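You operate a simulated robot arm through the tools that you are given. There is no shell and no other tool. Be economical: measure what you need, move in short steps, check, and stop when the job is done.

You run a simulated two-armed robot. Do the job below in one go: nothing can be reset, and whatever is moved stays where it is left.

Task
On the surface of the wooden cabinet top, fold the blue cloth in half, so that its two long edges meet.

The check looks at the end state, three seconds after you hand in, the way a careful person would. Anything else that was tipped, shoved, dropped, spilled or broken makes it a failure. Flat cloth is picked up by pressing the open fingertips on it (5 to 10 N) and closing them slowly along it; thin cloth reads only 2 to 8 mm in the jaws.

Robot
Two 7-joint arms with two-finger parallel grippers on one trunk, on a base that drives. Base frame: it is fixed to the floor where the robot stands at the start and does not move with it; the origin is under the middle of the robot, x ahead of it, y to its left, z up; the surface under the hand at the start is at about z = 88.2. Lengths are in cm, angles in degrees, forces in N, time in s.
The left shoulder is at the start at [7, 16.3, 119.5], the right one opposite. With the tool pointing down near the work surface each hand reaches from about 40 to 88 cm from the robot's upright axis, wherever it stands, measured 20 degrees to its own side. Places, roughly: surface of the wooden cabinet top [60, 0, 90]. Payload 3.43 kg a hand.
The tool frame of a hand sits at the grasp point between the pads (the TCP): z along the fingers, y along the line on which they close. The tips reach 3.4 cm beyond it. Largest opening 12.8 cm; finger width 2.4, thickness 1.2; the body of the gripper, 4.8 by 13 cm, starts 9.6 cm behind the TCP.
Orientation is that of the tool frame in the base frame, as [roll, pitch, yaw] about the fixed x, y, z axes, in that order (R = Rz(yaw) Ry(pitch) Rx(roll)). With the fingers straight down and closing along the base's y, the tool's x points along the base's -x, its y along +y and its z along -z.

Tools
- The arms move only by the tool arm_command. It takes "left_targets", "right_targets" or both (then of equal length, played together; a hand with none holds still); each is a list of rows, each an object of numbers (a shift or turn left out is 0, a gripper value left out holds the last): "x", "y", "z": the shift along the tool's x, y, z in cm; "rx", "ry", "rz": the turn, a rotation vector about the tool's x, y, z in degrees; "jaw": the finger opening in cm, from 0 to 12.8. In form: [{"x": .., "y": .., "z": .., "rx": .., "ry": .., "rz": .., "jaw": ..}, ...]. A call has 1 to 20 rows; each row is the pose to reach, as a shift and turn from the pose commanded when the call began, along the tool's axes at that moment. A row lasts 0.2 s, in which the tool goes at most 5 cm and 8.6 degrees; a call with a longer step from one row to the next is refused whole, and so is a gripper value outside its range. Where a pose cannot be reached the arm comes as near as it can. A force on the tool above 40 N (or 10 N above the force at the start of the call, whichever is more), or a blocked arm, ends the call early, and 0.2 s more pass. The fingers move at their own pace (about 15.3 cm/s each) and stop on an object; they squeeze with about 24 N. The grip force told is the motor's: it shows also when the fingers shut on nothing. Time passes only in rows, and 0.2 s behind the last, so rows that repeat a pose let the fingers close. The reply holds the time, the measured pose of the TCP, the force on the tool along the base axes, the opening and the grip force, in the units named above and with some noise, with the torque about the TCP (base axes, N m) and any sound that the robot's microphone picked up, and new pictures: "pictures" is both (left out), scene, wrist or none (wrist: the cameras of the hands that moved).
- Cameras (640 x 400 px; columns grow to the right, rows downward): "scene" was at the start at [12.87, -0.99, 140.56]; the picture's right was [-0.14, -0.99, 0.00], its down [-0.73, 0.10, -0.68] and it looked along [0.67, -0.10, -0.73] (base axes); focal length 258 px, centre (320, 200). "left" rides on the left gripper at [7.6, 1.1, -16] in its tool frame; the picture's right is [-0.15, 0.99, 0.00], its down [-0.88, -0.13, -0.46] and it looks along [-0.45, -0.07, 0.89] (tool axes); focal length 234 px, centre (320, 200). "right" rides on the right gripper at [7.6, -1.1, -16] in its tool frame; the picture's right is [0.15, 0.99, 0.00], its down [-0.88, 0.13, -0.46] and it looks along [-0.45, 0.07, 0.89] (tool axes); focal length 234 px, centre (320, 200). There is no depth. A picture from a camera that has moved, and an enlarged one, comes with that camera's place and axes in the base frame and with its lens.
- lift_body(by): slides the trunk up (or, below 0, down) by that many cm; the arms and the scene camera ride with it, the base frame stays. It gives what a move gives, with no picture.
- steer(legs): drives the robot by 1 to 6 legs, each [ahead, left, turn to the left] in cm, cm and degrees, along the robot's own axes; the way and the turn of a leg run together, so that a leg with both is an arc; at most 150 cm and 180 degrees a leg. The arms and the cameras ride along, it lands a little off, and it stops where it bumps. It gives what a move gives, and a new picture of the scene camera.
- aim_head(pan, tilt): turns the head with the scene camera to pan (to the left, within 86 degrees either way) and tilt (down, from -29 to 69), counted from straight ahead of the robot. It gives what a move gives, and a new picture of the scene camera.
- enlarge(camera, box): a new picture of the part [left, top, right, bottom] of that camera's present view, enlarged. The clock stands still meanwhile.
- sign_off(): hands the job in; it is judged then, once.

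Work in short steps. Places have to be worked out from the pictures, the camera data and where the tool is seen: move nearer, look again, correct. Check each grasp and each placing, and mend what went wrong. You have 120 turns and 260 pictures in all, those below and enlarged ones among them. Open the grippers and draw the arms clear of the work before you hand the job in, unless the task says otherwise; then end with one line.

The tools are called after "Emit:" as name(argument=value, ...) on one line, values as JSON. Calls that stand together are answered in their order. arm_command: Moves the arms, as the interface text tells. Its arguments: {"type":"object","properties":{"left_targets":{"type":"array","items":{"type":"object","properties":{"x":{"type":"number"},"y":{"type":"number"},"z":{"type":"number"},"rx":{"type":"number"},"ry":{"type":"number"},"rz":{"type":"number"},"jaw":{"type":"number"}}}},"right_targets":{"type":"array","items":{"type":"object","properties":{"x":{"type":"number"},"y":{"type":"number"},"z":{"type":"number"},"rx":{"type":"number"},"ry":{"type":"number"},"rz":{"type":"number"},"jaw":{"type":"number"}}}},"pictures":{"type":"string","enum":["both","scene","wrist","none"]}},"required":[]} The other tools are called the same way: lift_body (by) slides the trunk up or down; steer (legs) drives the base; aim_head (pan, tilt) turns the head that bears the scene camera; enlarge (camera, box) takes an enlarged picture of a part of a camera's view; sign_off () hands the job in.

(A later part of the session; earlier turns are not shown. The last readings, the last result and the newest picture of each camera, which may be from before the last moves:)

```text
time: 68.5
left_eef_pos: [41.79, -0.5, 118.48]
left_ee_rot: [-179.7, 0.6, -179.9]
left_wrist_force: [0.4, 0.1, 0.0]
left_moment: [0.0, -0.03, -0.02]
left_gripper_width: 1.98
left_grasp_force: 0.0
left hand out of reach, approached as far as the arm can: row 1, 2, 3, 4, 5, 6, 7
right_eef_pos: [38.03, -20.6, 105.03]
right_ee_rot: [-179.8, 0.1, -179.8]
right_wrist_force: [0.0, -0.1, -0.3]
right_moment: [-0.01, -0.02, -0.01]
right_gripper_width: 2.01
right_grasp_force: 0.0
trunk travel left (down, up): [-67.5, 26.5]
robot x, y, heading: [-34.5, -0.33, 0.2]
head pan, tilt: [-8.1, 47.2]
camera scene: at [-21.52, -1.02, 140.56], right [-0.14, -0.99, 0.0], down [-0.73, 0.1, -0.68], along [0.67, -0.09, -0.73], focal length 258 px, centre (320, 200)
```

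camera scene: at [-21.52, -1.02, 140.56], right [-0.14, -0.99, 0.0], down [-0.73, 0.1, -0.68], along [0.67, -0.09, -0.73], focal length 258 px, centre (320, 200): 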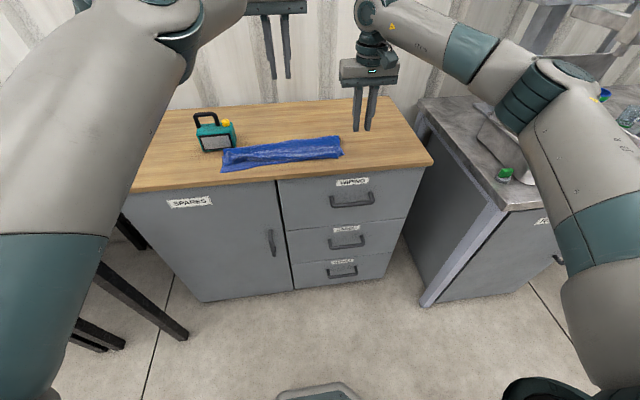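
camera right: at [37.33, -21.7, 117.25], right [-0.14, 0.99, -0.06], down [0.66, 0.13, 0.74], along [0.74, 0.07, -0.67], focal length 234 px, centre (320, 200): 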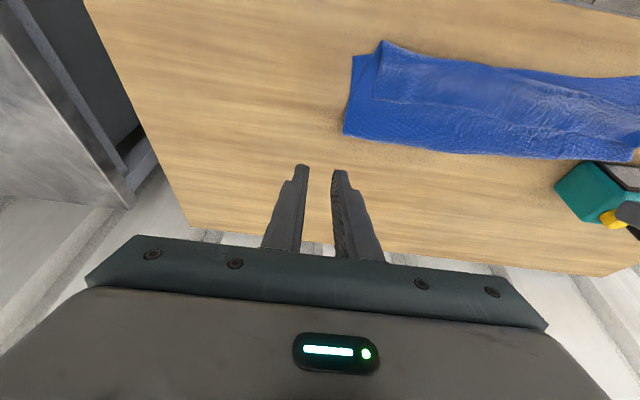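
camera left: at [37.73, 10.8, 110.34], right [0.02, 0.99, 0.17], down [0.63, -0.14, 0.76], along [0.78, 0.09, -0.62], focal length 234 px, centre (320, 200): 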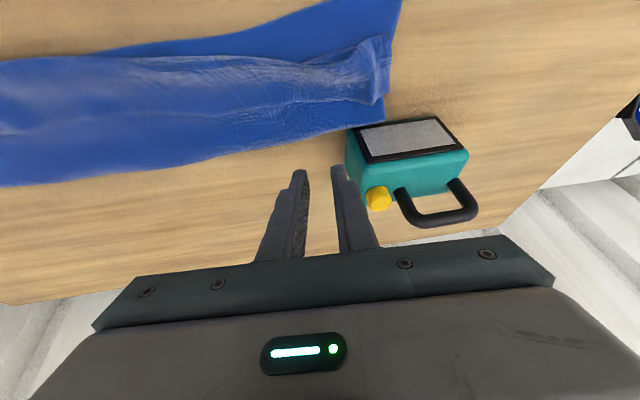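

It still flags a joint limit at this tool yaw. I test whether turning the wrist frees the arm by rotating the tool while drawing it back.

Emit:
arm_command(left_targets=[{"rz": 8}, {"rz": 16}, {"rz": 24}, {"rz": 32}, {"rz": 40}, {"rz": 40}], pictures="scene")

```text
time: 69.9
left_eef_pos: [41.96, -0.51, 118.18]
left_ee_rot: [179.8, 0.7, 139.9]
left_wrist_force: [0.1, 0.3, -0.3]
left_moment: [0.0, 0.0, -0.02]
left_gripper_width: 1.99
left_grasp_force: 0.1
right_eef_pos: [38.21, -20.5, 105.07]
right_ee_rot: [-179.8, 0.1, -179.9]
right_wrist_force: [1.5, 0.0, 0.8]
right_moment: [0.01, 0.0, 0.0]
right_gripper_width: 1.98
right_grasp_force: 0.1
trunk travel left (down, up): [-67.5, 26.5]
robot x, y, heading: [-34.77, -0.24, 0.3]
head pan, tilt: [-8.1, 47.2]
camera scene: at [-21.52, -1.04, 140.56], right [-0.14, -0.99, 0.0], down [-0.73, 0.1, -0.68], along [0.67, -0.09, -0.73], focal length 258 px, centre (320, 200)
```

scene: 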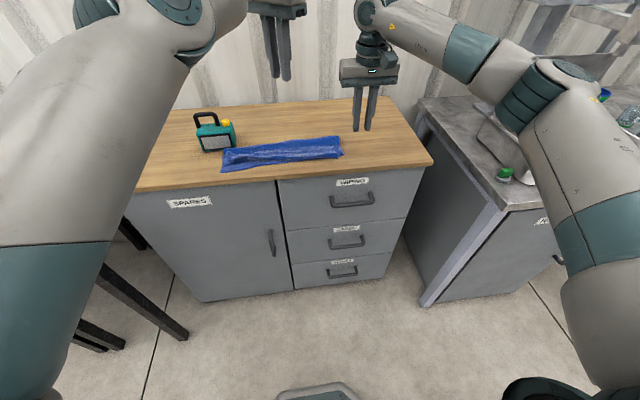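

The rotation freed it. I now draw the hand back toward the robot at this yaw.

Emit:
arm_command(left_targets=[{"x": 2, "y": -1.7}, {"x": 4, "y": -3.4, "z": 1}, {"x": 6, "y": -5, "z": 2}, {"x": 8, "y": -6.7, "z": 3}, {"x": 10, "y": -8.4, "z": 4}, {"x": 12, "y": -10, "z": 5}, {"x": 12, "y": -10, "z": 5}], pictures="scene")

```text
time: 71.5
left_eef_pos: [39.9, -5.58, 118.14]
left_ee_rot: [179.9, 0.6, 140.0]
left_wrist_force: [0.0, -0.1, 0.4]
left_moment: [-0.02, -0.02, -0.01]
left_gripper_width: 1.98
left_grasp_force: 0.1
left hand out of reach, approached as far as the arm can: row 1, 2, 3, 4, 5, 6, 7
right_eef_pos: [38.02, -20.54, 105.09]
right_ee_rot: [-179.8, 0.0, -179.9]
right_wrist_force: [-0.3, 0.0, 0.0]
right_moment: [0.01, 0.01, -0.01]
right_gripper_width: 1.98
right_grasp_force: 0.1
trunk travel left (down, up): [-67.5, 26.5]
robot x, y, heading: [-34.4, -0.28, -0.0]
head pan, tilt: [-8.1, 47.2]
camera scene: at [-21.54, -1.04, 140.56], right [-0.14, -0.99, 0.0], down [-0.73, 0.1, -0.68], along [0.67, -0.09, -0.73], focal length 258 px, centre (320, 200)
```

scene: 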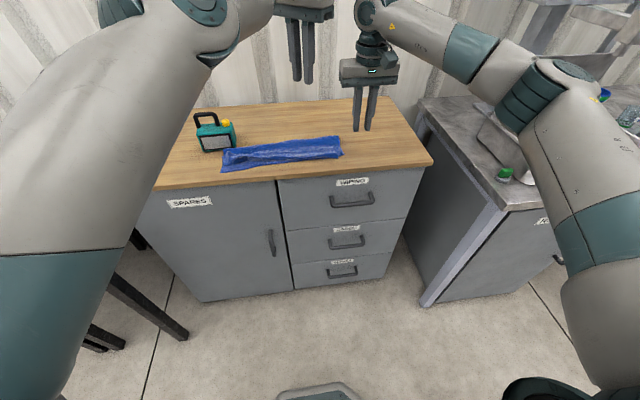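

In this branch the elbow only bends inward. The flip happened at a strongly tilted, close-in pose, so I try to trigger the reverse in free air: move left, restore the yaw, then tilt 60° while drawing in.

Emit:
arm_command(left_targets=[{"x": 2, "y": 2.3, "rz": -6}, {"x": 4, "y": 4.6, "rz": -12}, {"x": 6, "y": 6.9, "rz": -18}, {"x": 8, "y": 9.2, "rz": -24}, {"x": 9.6, "y": 11.5, "rz": -32}, {"x": 9.6, "y": 11.5, "rz": -40}, {"x": 9.6, "y": 11.5, "rz": -40}], pictures="none")

Emit:
arm_command(left_targets=[{"x": 1, "ry": -6}, {"x": 2, "ry": -12}, {"x": 3, "ry": -18}, {"x": 4, "ry": -24}, {"x": 5, "ry": -30}, {"x": 6, "ry": -36}, {"x": 7, "ry": -42}, {"x": 8, "ry": -48}, {"x": 9, "ry": -54}, {"x": 10, "ry": -60}, {"x": 11, "ry": -66}, {"x": 11, "ry": -66}], pictures="scene")

```text
time: 73.1
left_eef_pos: [44.27, 8.7, 118.52]
left_ee_rot: [-179.7, 0.4, -179.8]
left_wrist_force: [-0.4, -0.4, 0.3]
left_moment: [0.0, 0.02, 0.0]
left_gripper_width: 2.0
left_grasp_force: 0.0
left hand out of reach, approached as far as the arm can: row 1, 2, 3, 4, 5, 6, 7
right_eef_pos: [38.17, -20.57, 105.1]
right_ee_rot: [-179.7, 0.1, -179.9]
right_wrist_force: [0.5, -0.6, 0.2]
right_moment: [-0.01, -0.01, -0.02]
right_gripper_width: 1.98
right_grasp_force: 0.0
trunk travel left (down, up): [-67.5, 26.5]
robot x, y, heading: [-34.71, -0.07, 0.4]
head pan, tilt: [-8.1, 47.2]
```

```text
time: 75.7
left_eef_pos: [63.2, -3.38, 129.47]
left_ee_rot: [-179.1, 66.6, -179.2]
left_wrist_force: [-0.2, -0.4, 0.2]
left_moment: [0.03, -0.02, 0.0]
left_gripper_width: 1.99
left_grasp_force: 0.1
left hand out of reach, approached as far as the arm can: row 1, 2, 3, 4, 5, 6, 7, 8, 9, 10, 11, 12
right_eef_pos: [38.24, -20.52, 105.08]
right_ee_rot: [-179.7, 0.0, -179.9]
right_wrist_force: [-0.5, 0.0, 0.6]
right_moment: [-0.04, -0.04, 0.03]
right_gripper_width: 1.99
right_grasp_force: 0.0
trunk travel left (down, up): [-67.5, 26.5]
robot x, y, heading: [-34.27, -0.35, 0.3]
head pan, tilt: [-8.1, 47.2]
camera scene: at [-21.48, -0.94, 140.55], right [-0.13, -0.99, 0.0], down [-0.73, 0.1, -0.68], along [0.67, -0.09, -0.73], focal length 258 px, centre (320, 200)
```

scene: 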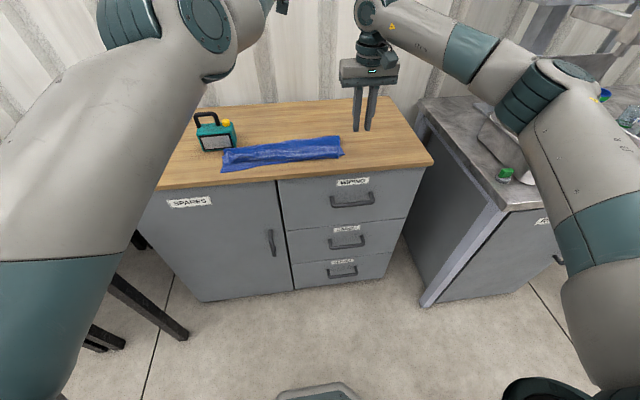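

The arm is straight now. With it straight, rolling the tool about its long axis also rolls the upper arm, so I roll −90° here and then contract to see whether the elbow bends upward.

Emit:
arm_command(left_targets=[{"rz": -8}, {"rz": -16}, {"rz": -24}, {"rz": -32}, {"rz": -40}, {"rz": -48}, {"rz": -56}, {"rz": -64}, {"rz": -72}, {"rz": -80}, {"rz": -88}, {"rz": -96}, {"rz": -96}], pictures="scene")

```text
time: 78.5
left_eef_pos: [62.83, -4.2, 129.4]
left_ee_rot: [-113.4, -5.9, -87.5]
left_wrist_force: [0.0, 0.5, 0.4]
left_moment: [0.02, -0.02, -0.05]
left_gripper_width: 2.0
left_grasp_force: 0.1
left hand out of reach, approached as far as the arm can: row 3, 4, 5, 6, 7, 8, 9, 10, 11, 12, 13
right_eef_pos: [38.04, -20.62, 105.14]
right_ee_rot: [-179.7, 0.1, -179.9]
right_wrist_force: [0.2, 0.1, -0.5]
right_moment: [-0.01, -0.01, -0.01]
right_gripper_width: 1.99
right_grasp_force: 0.0
trunk travel left (down, up): [-67.5, 26.5]
robot x, y, heading: [-34.54, -0.4, 0.7]
head pan, tilt: [-8.1, 47.2]
camera scene: at [-21.54, -1.04, 140.56], right [-0.14, -0.99, 0.0], down [-0.73, 0.1, -0.68], along [0.67, -0.09, -0.73], focal length 258 px, centre (320, 200)
```

scene: 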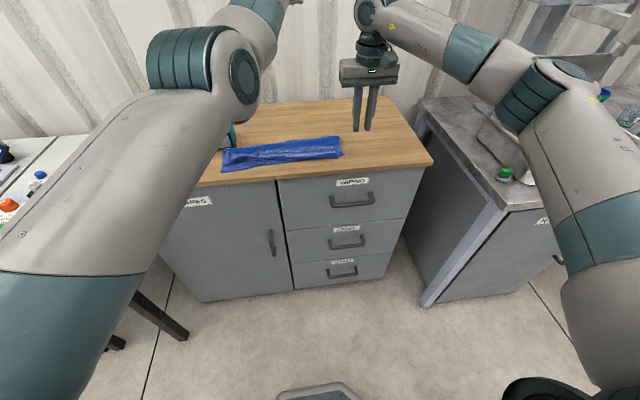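

The upper arm rolled and the elbow hinge now bends in a vertical plane. I contract straight back in this state.

Emit:
arm_command(left_targets=[{"z": -2.3, "y": 1}, {"z": -4.6, "y": 2}, {"z": -6.9, "y": 3}, {"z": -9.2, "y": 4}, {"z": -11.5, "y": 5}, {"z": -13.8, "y": 6}, {"z": -16, "y": 7}, {"z": -18.4, "y": 8}, {"z": -18.4, "y": 8}], pictures="scene")

```text
time: 80.5
left_eef_pos: [42.93, -5.01, 129.36]
left_ee_rot: [-113.5, -5.8, -87.5]
left_wrist_force: [-0.5, -0.4, -0.3]
left_moment: [-0.03, -0.02, 0.0]
left_gripper_width: 2.02
left_grasp_force: 0.0
right_eef_pos: [38.25, -20.63, 105.14]
right_ee_rot: [-179.8, 0.1, -179.9]
right_wrist_force: [-0.1, 0.2, 0.4]
right_moment: [0.03, 0.01, 0.0]
right_gripper_width: 2.02
right_grasp_force: 0.2
trunk travel left (down, up): [-67.5, 26.5]
robot x, y, heading: [-34.44, -0.33, 0.4]
head pan, tilt: [-8.1, 47.2]
camera scene: at [-21.49, -1.04, 140.55], right [-0.14, -0.99, 0.0], down [-0.73, 0.1, -0.68], along [0.67, -0.09, -0.73], focal length 258 px, centre (320, 200)
```

scene: 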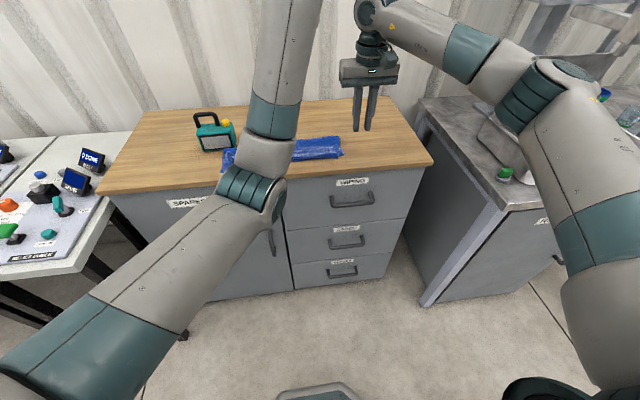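

The contraction worked with the elbow pointing down. I now undo the tool roll while the arm is bent, so the wrist takes it.

Emit:
arm_command(left_targets=[{"rz": 8}, {"rz": 16}, {"rz": 24}, {"rz": 32}, {"rz": 40}, {"rz": 48}, {"rz": 56}, {"rz": 64}, {"rz": 72}, {"rz": 80}, {"rz": 88}, {"rz": 96}, {"rz": 96}], pictures="scene")

```text
time: 83.3
left_eef_pos: [42.83, -5.01, 129.4]
left_ee_rot: [-179.4, 66.6, -179.4]
left_wrist_force: [-1.0, 0.4, 0.9]
left_moment: [0.0, 0.0, -0.03]
left_gripper_width: 1.98
left_grasp_force: 0.2
right_eef_pos: [38.08, -20.54, 105.01]
right_ee_rot: [-179.9, 0.1, -179.9]
right_wrist_force: [0.1, 0.2, -1.3]
right_moment: [-0.01, 0.0, -0.04]
right_gripper_width: 1.99
right_grasp_force: 0.1
trunk travel left (down, up): [-67.5, 26.5]
robot x, y, heading: [-34.51, -0.09, 0.2]
head pan, tilt: [-8.1, 47.2]
camera scene: at [-21.54, -1.05, 140.56], right [-0.14, -0.99, 0.0], down [-0.73, 0.1, -0.68], along [0.67, -0.09, -0.73], focal length 258 px, centre (320, 200)
```

scene: 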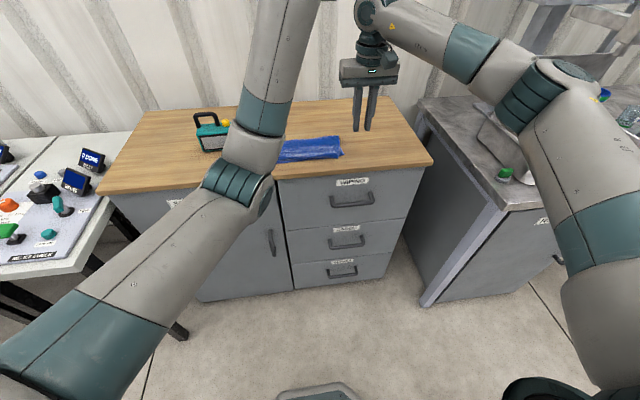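

The roll is undone and the elbow stays down-left. I bring the tool back to vertical at a moderate height and see how the elbow settles.

Emit:
arm_command(left_targets=[{"x": 1.5, "y": 1, "ry": 6}, {"x": 3, "y": 2, "ry": 12}, {"x": 4.5, "y": 3, "ry": 18}, {"x": 6, "y": 4, "ry": 24}, {"x": 7.5, "y": 5, "ry": 30}, {"x": 9, "y": 6, "z": 0.5, "ry": 36}, {"x": 10.5, "y": 7, "z": 0.5, "ry": 42}, {"x": 12, "y": 8, "z": 1, "ry": 48}, {"x": 13.5, "y": 9, "z": 1, "ry": 54}, {"x": 15, "y": 10, "z": 1.4, "ry": 60}, {"x": 15.8, "y": 10, "z": 1.4, "ry": 66.6}, {"x": 15.8, "y": 10, "z": 1.4, "ry": 66.6}], pictures="scene")

```text
time: 85.9
left_eef_pos: [43.38, 3.89, 115.21]
left_ee_rot: [-179.8, -0.1, 180.0]
left_wrist_force: [-0.1, 0.1, -0.4]
left_moment: [0.01, 0.02, 0.03]
left_gripper_width: 2.02
left_grasp_force: 0.0
left hand out of reach, approached as far as the arm can: row 4, 5, 6, 7, 8, 9, 10, 11, 12
right_eef_pos: [38.26, -20.56, 104.99]
right_ee_rot: [-179.7, 0.1, -179.8]
right_wrist_force: [0.4, -0.4, -0.7]
right_moment: [0.0, 0.03, -0.02]
right_gripper_width: 1.99
right_grasp_force: 0.0
trunk travel left (down, up): [-67.5, 26.5]
robot x, y, heading: [-34.29, -0.12, 0.2]
head pan, tilt: [-8.1, 47.2]
camera scene: at [-21.51, -1.04, 140.55], right [-0.14, -0.99, 0.0], down [-0.73, 0.1, -0.68], along [0.67, -0.09, -0.73], focal length 258 px, centre (320, 200)
```

scene: 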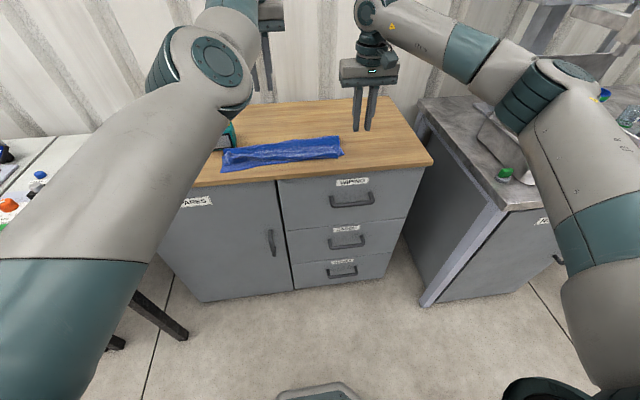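

It folds back inward, so I need a second roll cycle. I tilt and stretch out again first.

Emit:
arm_command(left_targets=[{"x": -1.5, "y": -0.6, "z": -1.2, "ry": -6}, {"x": -3, "y": -1.2, "z": -2.4, "ry": -12}, {"x": -4.5, "y": -1.8, "z": -3.6, "ry": -18}, {"x": -6, "y": -2.4, "z": -4.8, "ry": -24}, {"x": -7.5, "y": -3, "z": -6, "ry": -30}, {"x": -9, "y": -3.6, "z": -7.2, "ry": -36}, {"x": -10.5, "y": -4.2, "z": -8.4, "ry": -42}, {"x": -12, "y": -4.8, "z": -9.6, "ry": -48}, {"x": -14, "y": -5.4, "z": -11, "ry": -54}, {"x": -16, "y": -6, "z": -12.5, "ry": -60}, {"x": -18, "y": -6.6, "z": -14, "ry": -66}, {"x": -18, "y": -6.6, "z": -14, "ry": -66}], pictures="none")

Emit:
arm_command(left_targets=[{"rz": -8}, {"rz": -16}, {"rz": -24}, {"rz": -32}, {"rz": -40}, {"rz": -48}, {"rz": -56}, {"rz": -64}, {"rz": -72}, {"rz": -80}, {"rz": -88}, {"rz": -96}, {"rz": -104}, {"rz": -112}, {"rz": -120}, {"rz": -120}], pictures="scene")

```text
time: 88.5
left_eef_pos: [61.36, -2.29, 129.24]
left_ee_rot: [-179.2, 66.0, -179.1]
left_wrist_force: [0.7, 0.1, 0.4]
left_moment: [-0.02, 0.02, -0.01]
left_gripper_width: 1.98
left_grasp_force: 0.0
right_eef_pos: [38.06, -20.51, 105.2]
right_ee_rot: [-179.8, 0.1, -179.8]
right_wrist_force: [-0.8, -0.1, -0.4]
right_moment: [0.01, 0.01, -0.01]
right_gripper_width: 2.0
right_grasp_force: 0.1
trunk travel left (down, up): [-67.5, 26.5]
robot x, y, heading: [-34.33, -0.08, 0.2]
head pan, tilt: [-8.1, 47.2]
```

```text
time: 91.9
left_eef_pos: [61.25, -2.36, 129.31]
left_ee_rot: [-117.3, -27.6, -76.6]
left_wrist_force: [0.3, 0.3, -0.4]
left_moment: [-0.01, -0.01, 0.02]
left_gripper_width: 2.0
left_grasp_force: 0.2
right_eef_pos: [38.14, -20.54, 105.1]
right_ee_rot: [-179.7, 0.1, -179.9]
right_wrist_force: [0.4, 0.1, 0.0]
right_moment: [-0.01, 0.02, 0.0]
right_gripper_width: 1.99
right_grasp_force: 0.0
trunk travel left (down, up): [-67.5, 26.5]
robot x, y, heading: [-34.95, -0.41, -0.0]
head pan, tilt: [-8.1, 47.2]
camera scene: at [-21.53, -1.03, 140.56], right [-0.14, -0.99, 0.0], down [-0.73, 0.1, -0.68], along [0.67, -0.09, -0.73], focal length 258 px, centre (320, 200)
```

scene: 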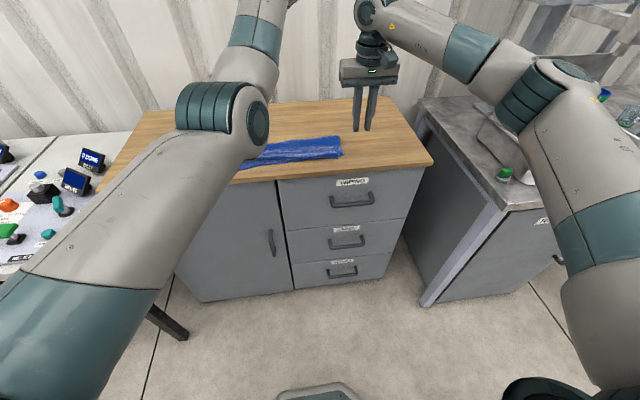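

The elbow is pointing down again. I contract while sliding the hand right, so the elbow ends up on the left, and then undo the roll.

Emit:
arm_command(left_targets=[{"x": 0.3, "y": 1.5, "z": -2.5}, {"x": 0.6, "y": 3, "z": -5}, {"x": 0.9, "y": 4.4, "z": -7.5}, {"x": 1.2, "y": 5.9, "z": -10}, {"x": 1.5, "y": 7.3, "z": -12.5}, {"x": 1.8, "y": 8.8, "z": -15}, {"x": 2.1, "y": 10.3, "z": -17.5}, {"x": 2.4, "y": 11.75, "z": -20}, {"x": 2.4, "y": 11.75, "z": -20}], pictures="none")

Emit:
arm_command(left_targets=[{"rz": 8}, {"rz": 16}, {"rz": 24}, {"rz": 32}, {"rz": 40}, {"rz": 48}, {"rz": 56}, {"rz": 64}, {"rz": 72}, {"rz": 80}, {"rz": 88}, {"rz": 96}, {"rz": 104}, {"rz": 112}, {"rz": 120}, {"rz": 120}], pictures="scene")

```text
time: 93.9
left_eef_pos: [39.24, -10.26, 128.88]
left_ee_rot: [-117.3, -27.5, -76.7]
left_wrist_force: [0.0, 0.0, 0.4]
left_moment: [0.03, 0.03, 0.0]
left_gripper_width: 2.01
left_grasp_force: 0.1
right_eef_pos: [38.26, -20.55, 105.06]
right_ee_rot: [-179.7, 0.1, -179.8]
right_wrist_force: [0.0, 0.7, 0.0]
right_moment: [-0.01, 0.01, 0.01]
right_gripper_width: 2.02
right_grasp_force: 0.0
trunk travel left (down, up): [-67.5, 26.5]
robot x, y, heading: [-34.19, -0.23, 0.3]
head pan, tilt: [-8.1, 47.2]
```

```text
time: 97.3
left_eef_pos: [39.28, -10.4, 129.1]
left_ee_rot: [-179.3, 66.0, -179.3]
left_wrist_force: [0.4, 0.2, 0.6]
left_moment: [0.02, 0.03, 0.02]
left_gripper_width: 2.0
left_grasp_force: 0.1
right_eef_pos: [38.04, -20.65, 105.0]
right_ee_rot: [-179.8, 0.1, -179.9]
right_wrist_force: [0.4, 0.2, -1.4]
right_moment: [-0.02, 0.01, 0.0]
right_gripper_width: 1.98
right_grasp_force: 0.0
trunk travel left (down, up): [-67.5, 26.5]
robot x, y, heading: [-34.48, -0.25, 0.3]
head pan, tilt: [-8.1, 47.2]
camera scene: at [-21.53, -1.04, 140.56], right [-0.14, -0.99, 0.0], down [-0.73, 0.1, -0.68], along [0.67, -0.09, -0.73], focal length 258 px, centre (320, 200)
```

scene: 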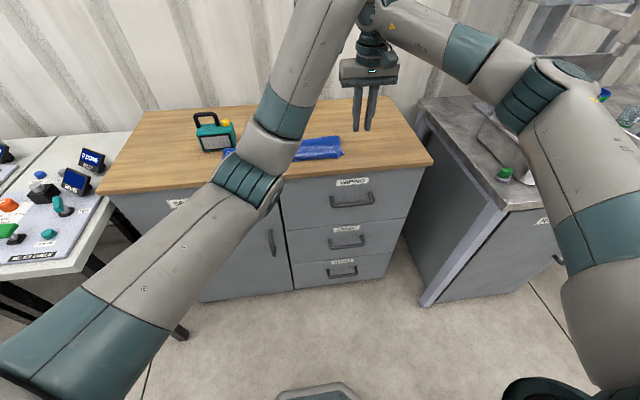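

The elbow is now down-left. I repeat one more cycle from here: stretch forward, roll, contract, unroll.

Emit:
arm_command(left_targets=[{"x": -1.1, "y": 1, "z": 2.5}, {"x": -2.2, "y": 2, "z": 5}, {"x": -3.3, "y": 3, "z": 7.5}, {"x": -4.4, "y": 4, "z": 10}, {"x": -5.5, "y": 5, "z": 12.5}, {"x": -6.6, "y": 6, "z": 15}, {"x": -7.7, "y": 7, "z": 17.5}, {"x": -8.8, "y": 8, "z": 20}, {"x": -8.8, "y": 8, "z": 20}], pictures="scene")

Emit:
arm_command(left_targets=[{"rz": -8}, {"rz": -16}, {"rz": -24}, {"rz": -32}, {"rz": -40}, {"rz": -48}, {"rz": -56}, {"rz": -64}, {"rz": -72}, {"rz": -80}, {"rz": -88}, {"rz": -96}, {"rz": -104}, {"rz": -112}, {"rz": -120}, {"rz": -120}], pictures="scene")

```text
time: 99.3
left_eef_pos: [61.11, -2.31, 129.0]
left_ee_rot: [-179.3, 66.0, -179.2]
left_wrist_force: [-0.2, 0.3, 0.4]
left_moment: [0.02, 0.01, -0.01]
left_gripper_width: 2.0
left_grasp_force: 0.0
right_eef_pos: [38.13, -20.54, 105.1]
right_ee_rot: [-179.8, 0.1, -179.9]
right_wrist_force: [0.4, 0.1, -0.2]
right_moment: [-0.02, 0.0, 0.03]
right_gripper_width: 2.01
right_grasp_force: 0.1
trunk travel left (down, up): [-67.5, 26.5]
robot x, y, heading: [-34.23, -0.15, 0.3]
head pan, tilt: [-8.1, 47.2]
camera scene: at [-21.54, -1.06, 140.56], right [-0.14, -0.99, 0.0], down [-0.73, 0.1, -0.68], along [0.67, -0.09, -0.73], focal length 258 px, centre (320, 200)
```

scene: 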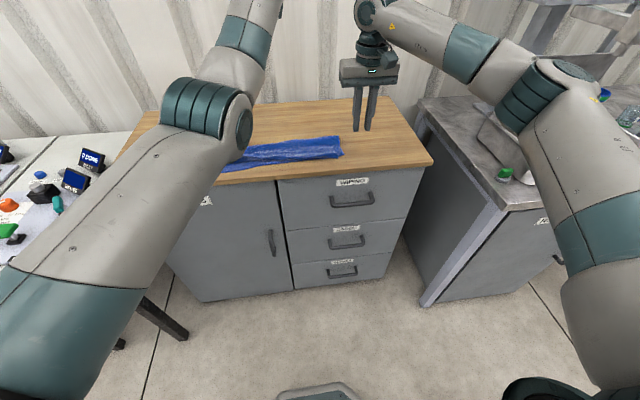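

```text
time: 102.7
left_eef_pos: [61.09, -2.21, 128.96]
left_ee_rot: [-117.3, -27.6, -76.6]
left_wrist_force: [1.0, -0.7, -0.2]
left_moment: [0.0, 0.01, -0.01]
left_gripper_width: 2.01
left_grasp_force: 0.1
right_eef_pos: [38.16, -20.42, 105.18]
right_ee_rot: [-179.8, 0.1, -179.9]
right_wrist_force: [-0.2, 0.0, -0.1]
right_moment: [0.0, -0.03, 0.0]
right_gripper_width: 2.0
right_grasp_force: 0.1
trunk travel left (down, up): [-67.5, 26.5]
robot x, y, heading: [-34.31, -0.0, 0.2]
head pan, tilt: [-8.1, 47.2]
camera scene: at [-21.53, -1.03, 140.56], right [-0.14, -0.99, 0.0], down [-0.73, 0.1, -0.68], along [0.67, -0.09, -0.73], focal length 258 px, centre (320, 200)
```

scene: 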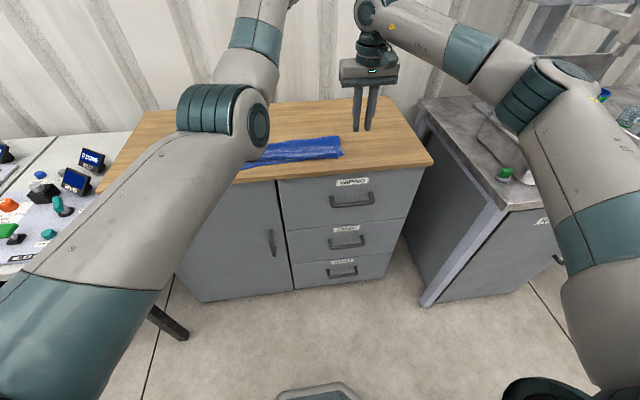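

A negative roll moves the elbow right and a positive one moves it left, so I roll back and continue in the positive direction.

Emit:
arm_command(left_targets=[{"rz": 8.5}, {"rz": 17}, {"rz": 25.5}, {"rz": 34}, {"rz": 42.5}, {"rz": 51}, {"rz": 59.5}, {"rz": 68}, {"rz": 76.5}, {"rz": 85}, {"rz": 93.5}, {"rz": 102}, {"rz": 110.5}, {"rz": 119}, {"rz": 127.5}, {"rz": 136}, {"rz": 144.5}, {"rz": 153}, {"rz": 161.5}, {"rz": 170}], pictures="none")

Emit:
arm_command(left_targets=[{"rz": 8}, {"rz": 16}, {"rz": 24}, {"rz": 32}, {"rz": 40}, {"rz": 40}], pictures="scene")

```text
time: 106.9
left_eef_pos: [61.15, -2.22, 128.87]
left_ee_rot: [120.2, 36.2, 108.9]
left_wrist_force: [-1.0, -0.6, 0.5]
left_moment: [0.01, -0.02, -0.01]
left_gripper_width: 2.01
left_grasp_force: 0.0
right_eef_pos: [38.06, -20.46, 104.97]
right_ee_rot: [-179.8, 0.0, -179.9]
right_wrist_force: [0.1, 0.4, -0.5]
right_moment: [-0.01, -0.01, 0.01]
right_gripper_width: 1.99
right_grasp_force: 0.0
trunk travel left (down, up): [-67.5, 26.5]
robot x, y, heading: [-34.55, -0.32, 0.2]
head pan, tilt: [-8.1, 47.2]
```

```text
time: 108.3
left_eef_pos: [61.13, -2.34, 128.95]
left_ee_rot: [114.1, 0.2, 89.9]
left_wrist_force: [0.5, 0.1, 0.9]
left_moment: [0.03, 0.01, 0.01]
left_gripper_width: 2.0
left_grasp_force: 0.0
right_eef_pos: [38.3, -20.45, 104.96]
right_ee_rot: [-179.9, 0.1, -179.9]
right_wrist_force: [-0.4, -0.4, 0.3]
right_moment: [0.03, -0.02, -0.04]
right_gripper_width: 1.99
right_grasp_force: 0.0
trunk travel left (down, up): [-67.5, 26.5]
robot x, y, heading: [-34.57, -0.08, 0.1]
head pan, tilt: [-8.1, 47.2]
camera scene: at [-21.53, -1.04, 140.56], right [-0.14, -0.99, 0.0], down [-0.73, 0.1, -0.68], along [0.67, -0.09, -0.73], focal length 258 px, centre (320, 200)
```

scene: 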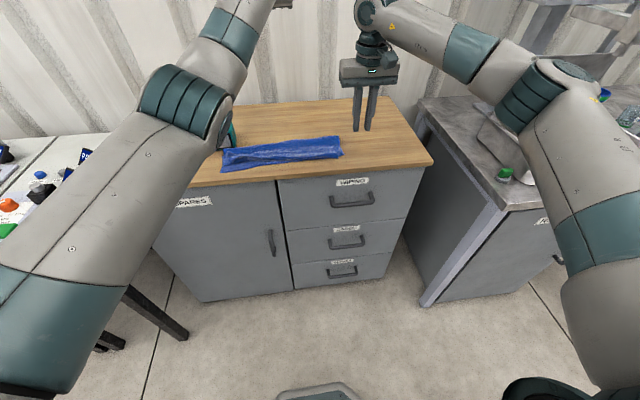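

The elbow is moving outward. With this roll the jaws already close along x, which is what I want for the new grip, so I tilt the tool down while contracting to a working pose.

Emit:
arm_command(left_targets=[{"x": 0.8, "y": -2, "z": -1.3, "rx": 6}, {"x": 1.6, "y": -4, "z": -2.6, "rx": 12}, {"x": 2.5, "y": -6.2, "z": -3.9, "rx": 18}, {"x": 3.3, "y": -8.3, "z": -5.2, "rx": 24}, {"x": 4.2, "y": -10.4, "z": -6.5, "rx": 30}, {"x": 5, "y": -12.5, "z": -7.8, "rx": 36}, {"x": 5.8, "y": -14.5, "z": -9, "rx": 42}, {"x": 6.7, "y": -16.6, "z": -10, "rx": 48}, {"x": 7.5, "y": -18.7, "z": -11, "rx": 54}, {"x": 8.4, "y": -20.8, "z": -12, "rx": 60}, {"x": 9.2, "y": -22.9, "z": -13, "rx": 66}, {"x": 10, "y": -24.9, "z": -13.9, "rx": 66}, {"x": 10, "y": -24.9, "z": -13.9, "rx": 66}], pictures="scene")

```text
time: 111.1
left_eef_pos: [38.4, 7.56, 111.86]
left_ee_rot: [179.9, 0.3, 90.2]
left_wrist_force: [-0.3, 0.3, 0.4]
left_moment: [-0.01, 0.0, -0.01]
left_gripper_width: 1.98
left_grasp_force: 0.0
right_eef_pos: [38.13, -20.59, 105.1]
right_ee_rot: [-179.7, 0.0, -179.9]
right_wrist_force: [0.4, -0.5, -1.0]
right_moment: [-0.01, 0.02, 0.0]
right_gripper_width: 2.0
right_grasp_force: 0.0
trunk travel left (down, up): [-67.5, 26.5]
robot x, y, heading: [-34.19, 0.08, 0.3]
head pan, tilt: [-8.1, 47.2]
camera scene: at [-21.53, -1.11, 140.56], right [-0.14, -0.99, 0.0], down [-0.73, 0.1, -0.68], along [0.67, -0.09, -0.73], focal length 258 px, centre (320, 200)
```

scene: 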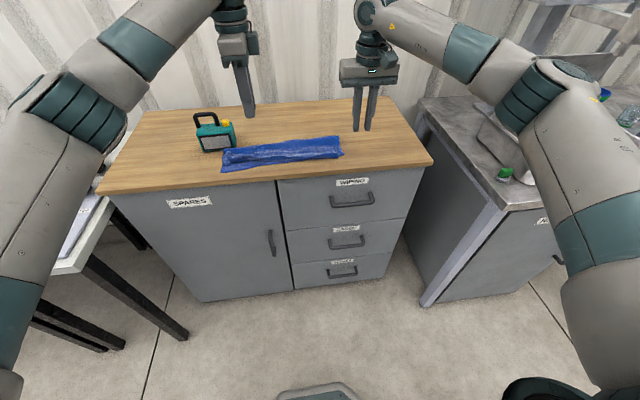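

The left arm is recovered, with the elbow out and the jaws closing along x. I rotate the right hand to the mirrored yaw of −90°.

Emit:
arm_command(right_targets=[{"rz": -8.2}, {"rz": -16.4}, {"rz": -24.6}, {"rz": -32.8}, {"rz": -41}, {"rz": -49.2}, {"rz": -57.4}, {"rz": -65.6}, {"rz": -73.8}, {"rz": -82}, {"rz": -90}, {"rz": -90}], pictures="none")

Emit:
enlarge(camera="scene", box=[190, 110, 370, 190])

```text
time: 113.7
left_eef_pos: [38.38, 7.5, 111.98]
left_ee_rot: [179.8, 0.3, 89.9]
left_wrist_force: [0.4, -0.3, -0.3]
left_moment: [0.04, -0.01, 0.0]
left_gripper_width: 1.98
left_grasp_force: 0.1
right_eef_pos: [14.55, -11.4, 109.83]
right_ee_rot: [-178.2, -0.7, -95.6]
right_wrist_force: [-0.5, -0.5, 0.0]
right_moment: [0.01, 0.0, 0.0]
right_gripper_width: 1.99
right_grasp_force: 0.0
right hand out of reach, approached as far as the arm can: row 5, 6, 7, 8, 9, 10, 11, 12
trunk travel left (down, up): [-67.5, 26.5]
robot x, y, heading: [-34.58, -0.23, 0.2]
head pan, tilt: [-8.1, 47.2]
```

```text
3.56 times, centred on (280, 150) of scene
camera zoom: at [-21.61, -1.07, 140.56], right [-0.14, -0.99, 0.0], down [-0.73, 0.1, -0.68], along [0.67, -0.09, -0.73], focal length 919 px, centre (462, 378)
```

zoom: 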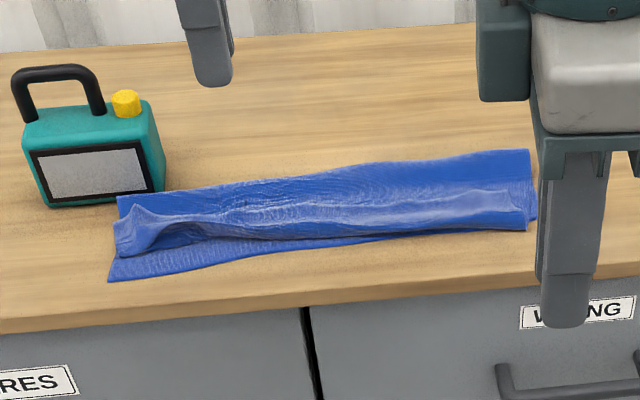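

The right wrist hit a limit turning that way and the hand drifted. I unwind it back to where it was.

Emit:
arm_command(right_targets=[{"x": 0.6, "y": -2, "z": 0.4, "rz": 7}, {"x": 1.2, "y": -4, "z": 0.8, "rz": 14}, {"x": 1.8, "y": -6, "z": 1.2, "rz": 21}, {"x": 2.4, "y": -8, "z": 1.6, "rz": 28}, {"x": 2.9, "y": -10.1, "z": 2, "rz": 35}, {"x": 3.5, "y": -12.1, "z": 2.4, "rz": 42}, {"x": 4, "y": -14.1, "z": 2.8, "rz": 49}, {"x": 4.6, "y": -16.2, "z": 3.2, "rz": 56}, {"x": 5.2, "y": -18.2, "z": 3.6, "rz": 63}, {"x": 5.7, "y": -20.3, "z": 4, "rz": 70}, {"x": 6.3, "y": -22.3, "z": 4.4, "rz": 77}, {"x": 6.85, "y": -24.3, "z": 4.8, "rz": 84}, {"x": 6.85, "y": -24.3, "z": 4.8, "rz": 84}], pictures="scene")

```text
time: 116.5
left_eef_pos: [38.43, 7.58, 111.91]
left_ee_rot: [180.0, 0.3, 90.1]
left_wrist_force: [-0.4, 0.2, 0.5]
left_moment: [0.0, -0.01, -0.01]
left_gripper_width: 1.97
left_grasp_force: 0.2
right_eef_pos: [37.19, -20.77, 105.65]
right_ee_rot: [-179.1, 1.9, -179.7]
right_wrist_force: [-0.4, -0.7, -0.3]
right_moment: [-0.04, -0.01, -0.01]
right_gripper_width: 2.01
right_grasp_force: 0.0
trunk travel left (down, up): [-67.5, 26.5]
robot x, y, heading: [-34.19, -0.07, 0.4]
head pan, tilt: [-8.1, 47.2]
camera scene: at [-21.56, -1.03, 140.56], right [-0.14, -0.99, 0.0], down [-0.73, 0.1, -0.68], along [0.67, -0.09, -0.73], focal length 258 px, centre (320, 200)
```

scene: 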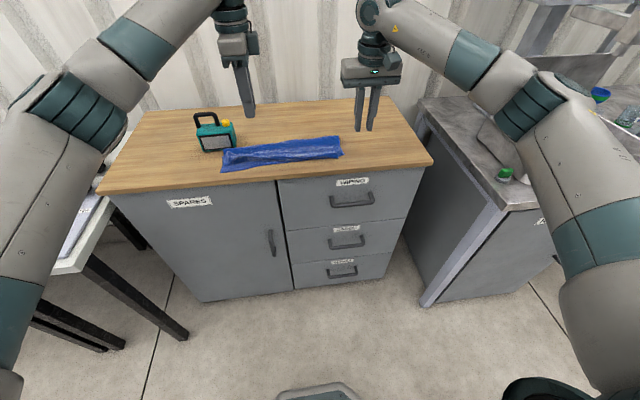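

The right arm is back in its normal posture. I now turn it the other way by +90°, watching for limits.

Emit:
arm_command(right_targets=[{"rz": 8.2}, {"rz": 16.4}, {"rz": 24.6}, {"rz": 32.8}, {"rz": 41}, {"rz": 49.2}, {"rz": 57.4}, {"rz": 65.6}, {"rz": 73.8}, {"rz": 82}, {"rz": 90}, {"rz": 90}], pictures="both")

```text
time: 119.1
left_eef_pos: [38.26, 7.63, 111.92]
left_ee_rot: [-179.9, 0.2, 90.1]
left_wrist_force: [-0.3, -0.3, -0.1]
left_moment: [-0.01, -0.02, -0.01]
left_gripper_width: 2.0
left_grasp_force: 0.0
right_eef_pos: [37.32, -20.67, 105.59]
right_ee_rot: [178.1, 0.9, 90.2]
right_wrist_force: [-0.1, 0.6, 1.2]
right_moment: [0.04, 0.01, -0.02]
right_gripper_width: 2.02
right_grasp_force: 0.1
trunk travel left (down, up): [-67.5, 26.5]
robot x, y, heading: [-34.13, 0.11, -0.2]
head pan, tilt: [-8.1, 47.2]
camera scene: at [-21.53, -1.03, 140.56], right [-0.14, -0.99, 0.0], down [-0.73, 0.1, -0.68], along [0.67, -0.09, -0.73], focal length 258 px, centre (320, 200)
camera right: at [35.51, -12.91, 121.37], right [0.99, 0.15, 0.03], down [0.12, -0.87, 0.47], along [0.1, -0.46, -0.88], focal length 234 px, centre (320, 200)
```

scene: 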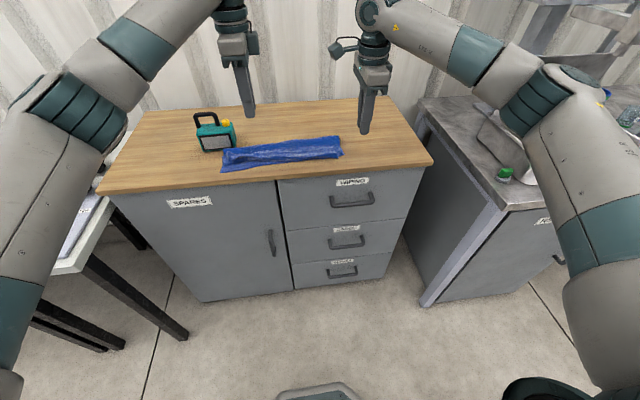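
right: 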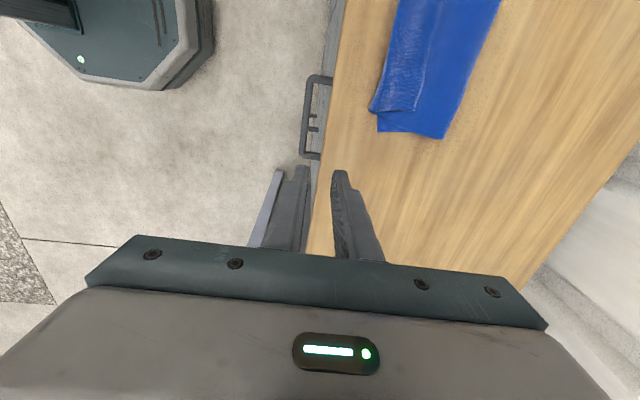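

Both hands now have jaws closing along x. The cloth was dragged about 7 cm left and now spans y −18 to 21.5, touching the front of the teal object, so I will have to shift it right later. I drive forward 14 cm to work above it.

Emit:
steer(legs=[[14, 0, 0]])

Emit:
enlarge(camera="left", box=[0, 0, 640, 400])

Emit:
enlarge(camera="right", box=[0, 0, 640, 400])

Emit:
enlarge(camera="scene", box=[170, 120, 410, 240])

```text
time: 120.5
left_eef_pos: [52.05, 7.69, 112.0]
left_ee_rot: [180.0, 0.3, 90.0]
left_wrist_force: [0.0, 0.5, 0.0]
left_moment: [0.0, 0.0, 0.0]
left_gripper_width: 2.03
left_grasp_force: 0.0
right_eef_pos: [50.95, -20.53, 105.63]
right_ee_rot: [178.1, 0.8, 90.3]
right_wrist_force: [-0.3, -0.3, -0.2]
right_moment: [-0.02, -0.01, 0.01]
right_gripper_width: 2.01
right_grasp_force: 0.1
trunk travel left (down, up): [-67.5, 26.5]
robot x, y, heading: [-20.67, -0.31, 0.0]
head pan, tilt: [-8.1, 47.2]
camera scene: at [-7.87, -0.96, 140.58], right [-0.14, -0.99, 0.0], down [-0.73, 0.1, -0.68], along [0.67, -0.09, -0.73], focal length 258 px, centre (320, 200)
```

scene: 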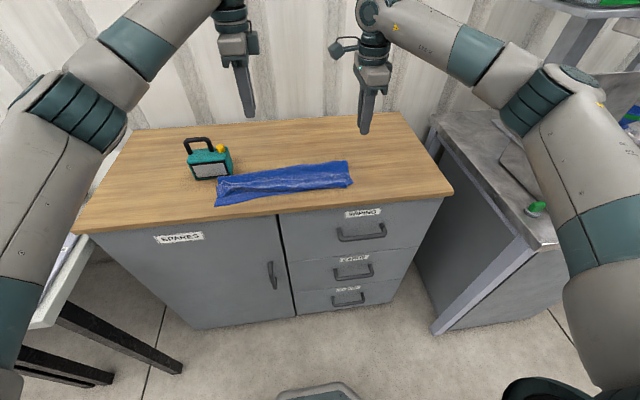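

```text
1.00 times, centred on (320, 200) of left (not enlarged: the box is as wide or as high as the picture)
camera zoom: at [53.07, 15.34, 127.87], right [0.99, -0.15, 0.0], down [-0.13, -0.88, 0.46], along [-0.07, -0.46, -0.89], focal length 234 px, centre (320, 200)
```

zoom: 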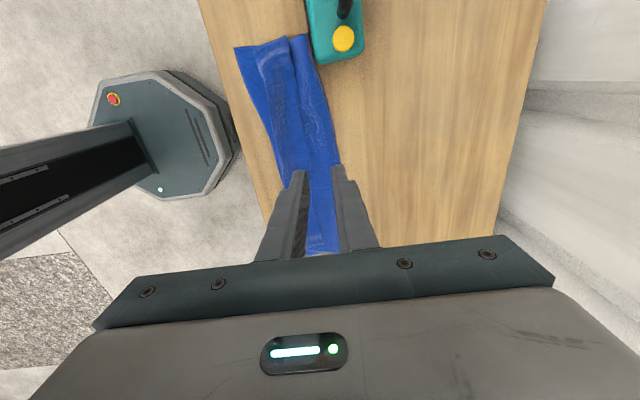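

```text
1.00 times, centred on (320, 200) of right (not enlarged: the box is as wide or as high as the picture)
camera zoom: at [49.16, -12.89, 121.46], right [0.99, 0.15, 0.03], down [0.12, -0.87, 0.47], along [0.1, -0.46, -0.88], focal length 234 px, centre (320, 200)
```

zoom: 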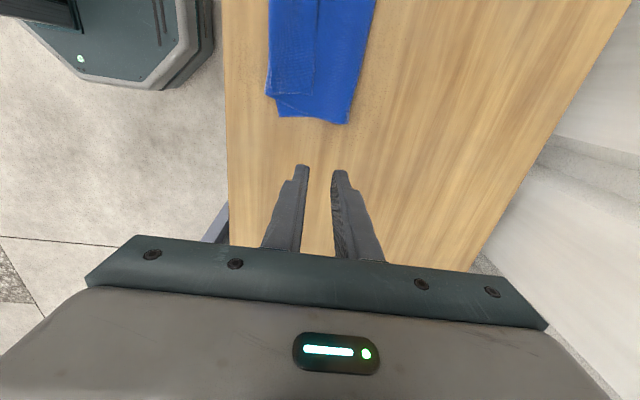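

```text
2.67 times, centred on (290, 180) of scene
camera zoom: at [-7.87, -0.96, 140.58], right [-0.14, -0.99, 0.0], down [-0.73, 0.1, -0.68], along [0.67, -0.09, -0.73], focal length 689 px, centre (400, 253)
```

zoom: 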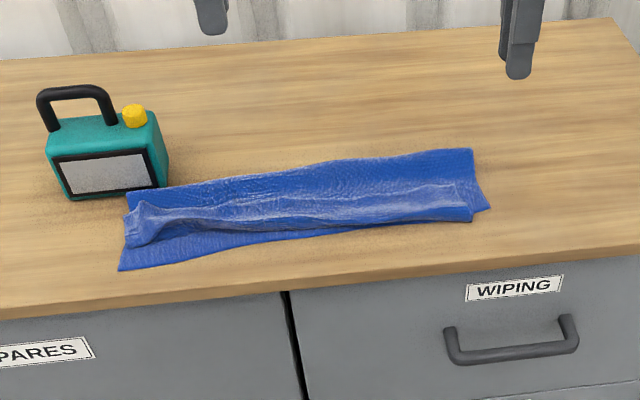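

The views show a gap between the cloth and the object, with the hem lip about 5.6 cm wide at the right. First I shift the whole cloth right by pressing closed fingertips on it with both hands and dragging toward −y, so I move above it now.

Emit:
arm_command(left_targets=[{"x": 1, "y": -1, "z": 3, "jaw": 0}, {"x": 2, "y": -2, "z": 6, "jaw": 0}, {"x": 3, "y": -3, "z": 9, "jaw": 0}, {"x": 4.3, "y": -4.5, "z": 12, "jaw": 0}, {"x": 4.3, "y": -4.5, "z": 15, "jaw": 0}, {"x": 4.3, "y": -4.5, "z": 18, "jaw": 0}, {"x": 4.3, "y": -4.5, "z": 18, "jaw": 0}], right_targets=[{"x": 2.6, "y": -0.5, "z": 0, "jaw": 0}, {"x": 5.2, "y": -1, "z": 1, "jaw": 0}, {"x": 7.8, "y": -1.5, "z": 3, "jaw": 0}, {"x": 10.5, "y": -2, "z": 5, "jaw": 0}, {"x": 10.5, "y": -2, "z": 8, "jaw": 0}, {"x": 10.5, "y": -2, "z": 11.6, "jaw": 0}, {"x": 10.5, "y": -2, "z": 11.6, "jaw": 0}], pictures="wrist")

```text
time: 122.1
left_eef_pos: [47.54, 11.78, 94.02]
left_ee_rot: [180.0, 0.3, 89.9]
left_wrist_force: [0.7, 1.1, 0.7]
left_moment: [0.03, -0.01, -0.03]
left_gripper_width: 0.0
left_grasp_force: 24.3
right_eef_pos: [49.27, -10.16, 93.78]
right_ee_rot: [178.1, 0.9, 90.2]
right_wrist_force: [-0.3, -0.3, 1.0]
right_moment: [0.0, -0.05, 0.01]
right_gripper_width: 0.0
right_grasp_force: 24.3
trunk travel left (down, up): [-67.5, 26.5]
robot x, y, heading: [-20.65, -0.09, 0.1]
head pan, tilt: [-8.1, 47.2]
camera right: at [47.5, -2.45, 109.65], right [0.99, 0.15, 0.03], down [0.12, -0.87, 0.47], along [0.1, -0.46, -0.88], focal length 234 px, centre (320, 200)
camera left: at [48.54, 19.49, 109.88], right [0.99, -0.15, 0.0], down [-0.13, -0.88, 0.46], along [-0.07, -0.46, -0.89], focal length 234 px, centre (320, 200)
```

right: 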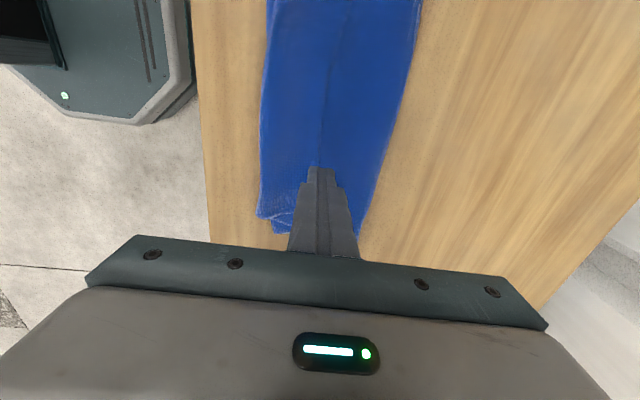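
left: 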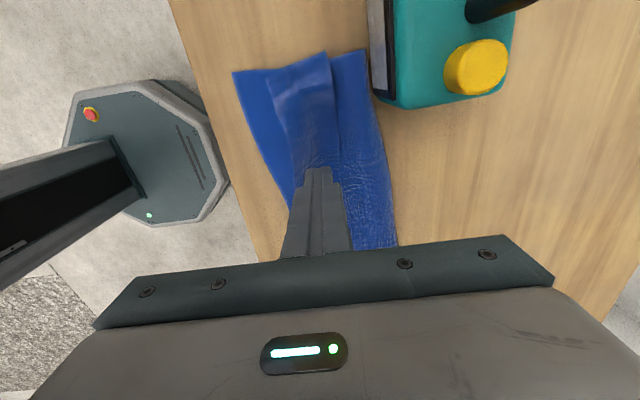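

Both closed tips are above the cloth. I press to firm contact and check the force.

Emit:
arm_command(left_targets=[{"z": 1.0}, {"z": 1.8}, {"z": 2.1}, {"z": 2.1}], right_targets=[{"z": 1.0}, {"z": 1.6}, {"z": 1.9}, {"z": 1.9}], pictures="none")

```text
time: 123.1
left_eef_pos: [47.57, 11.78, 91.85]
left_ee_rot: [179.9, 0.5, 89.9]
left_wrist_force: [1.7, 1.2, 4.8]
left_moment: [0.02, -0.02, 0.01]
left_gripper_width: 0.01
left_grasp_force: 23.9
right_eef_pos: [49.29, -10.25, 91.97]
right_ee_rot: [178.1, 0.9, 90.3]
right_wrist_force: [1.2, -0.6, 3.8]
right_moment: [0.01, -0.03, -0.01]
right_gripper_width: 0.0
right_grasp_force: 23.9
trunk travel left (down, up): [-67.5, 26.5]
robot x, y, heading: [-20.72, 0.13, 0.0]
head pan, tilt: [-8.1, 47.2]
```

Contact is about 4–5 N. I press slightly more and drag both hands 7 cm to the right.

Emit:
arm_command(left_targets=[{"z": 0.15}, {"z": 0.2, "x": -1}, {"z": 0.2, "x": -2}, {"z": 0.2, "x": -3}, {"z": 0.2, "x": -4}, {"z": 0.2, "x": -5}, {"z": 0.2, "x": -6}, {"z": 0.2, "x": -7}, {"z": 0.2, "x": -7}], right_targets=[{"z": 0.2}, {"z": 0.25, "x": -1}, {"z": 0.25, "x": -2}, {"z": 0.25, "x": -3}, {"z": 0.25, "x": -4}, {"z": 0.25, "x": -5}, {"z": 0.25, "x": -6}, {"z": 0.25, "x": -7}, {"z": 0.25, "x": -7}], pictures="both")

```text
time: 125.1
left_eef_pos: [47.25, 4.98, 91.76]
left_ee_rot: [179.7, 0.4, 89.9]
left_wrist_force: [-1.9, 4.3, 21.5]
left_moment: [0.21, 0.05, 0.0]
left_gripper_width: 0.0
left_grasp_force: 23.9
right_eef_pos: [49.12, -17.19, 92.01]
right_ee_rot: [177.9, 1.0, 90.1]
right_wrist_force: [0.5, 1.5, 9.3]
right_moment: [0.1, 0.07, -0.01]
right_gripper_width: 0.02
right_grasp_force: 24.4
trunk travel left (down, up): [-67.5, 26.5]
robot x, y, heading: [-20.61, 0.04, -0.2]
head pan, tilt: [-8.1, 47.2]
camera scene: at [-8.15, -0.85, 140.6], right [-0.14, -0.99, 0.0], down [-0.73, 0.1, -0.68], along [0.68, -0.09, -0.73], focal length 258 px, centre (320, 200)
camera right: at [47.39, -9.51, 107.72], right [0.99, 0.15, 0.03], down [0.12, -0.87, 0.47], along [0.1, -0.47, -0.88], focal length 234 px, centre (320, 200)
camera left: at [48.39, 12.62, 107.74], right [0.99, -0.15, 0.01], down [-0.13, -0.88, 0.46], along [-0.06, -0.46, -0.89], focal length 234 px, centre (320, 200)
```

scene: 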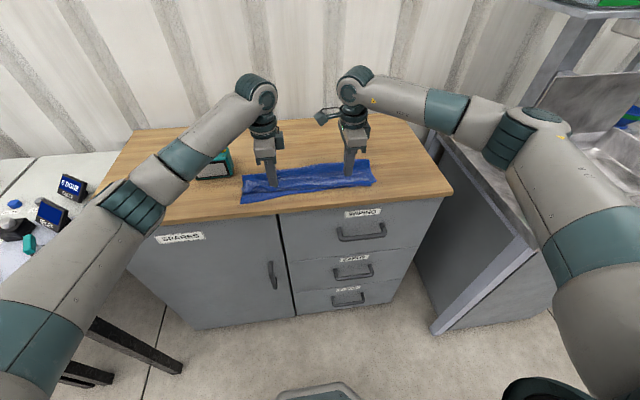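
right: 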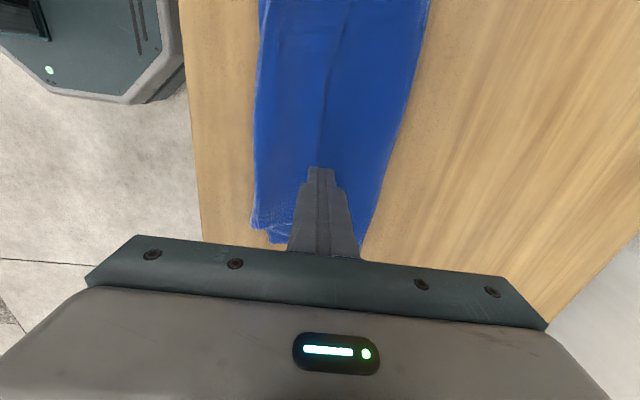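
left: 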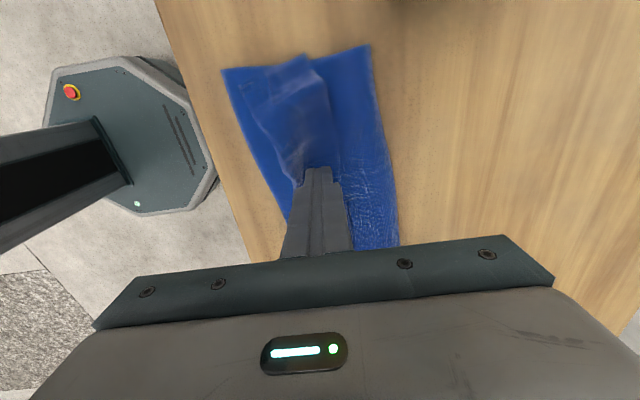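

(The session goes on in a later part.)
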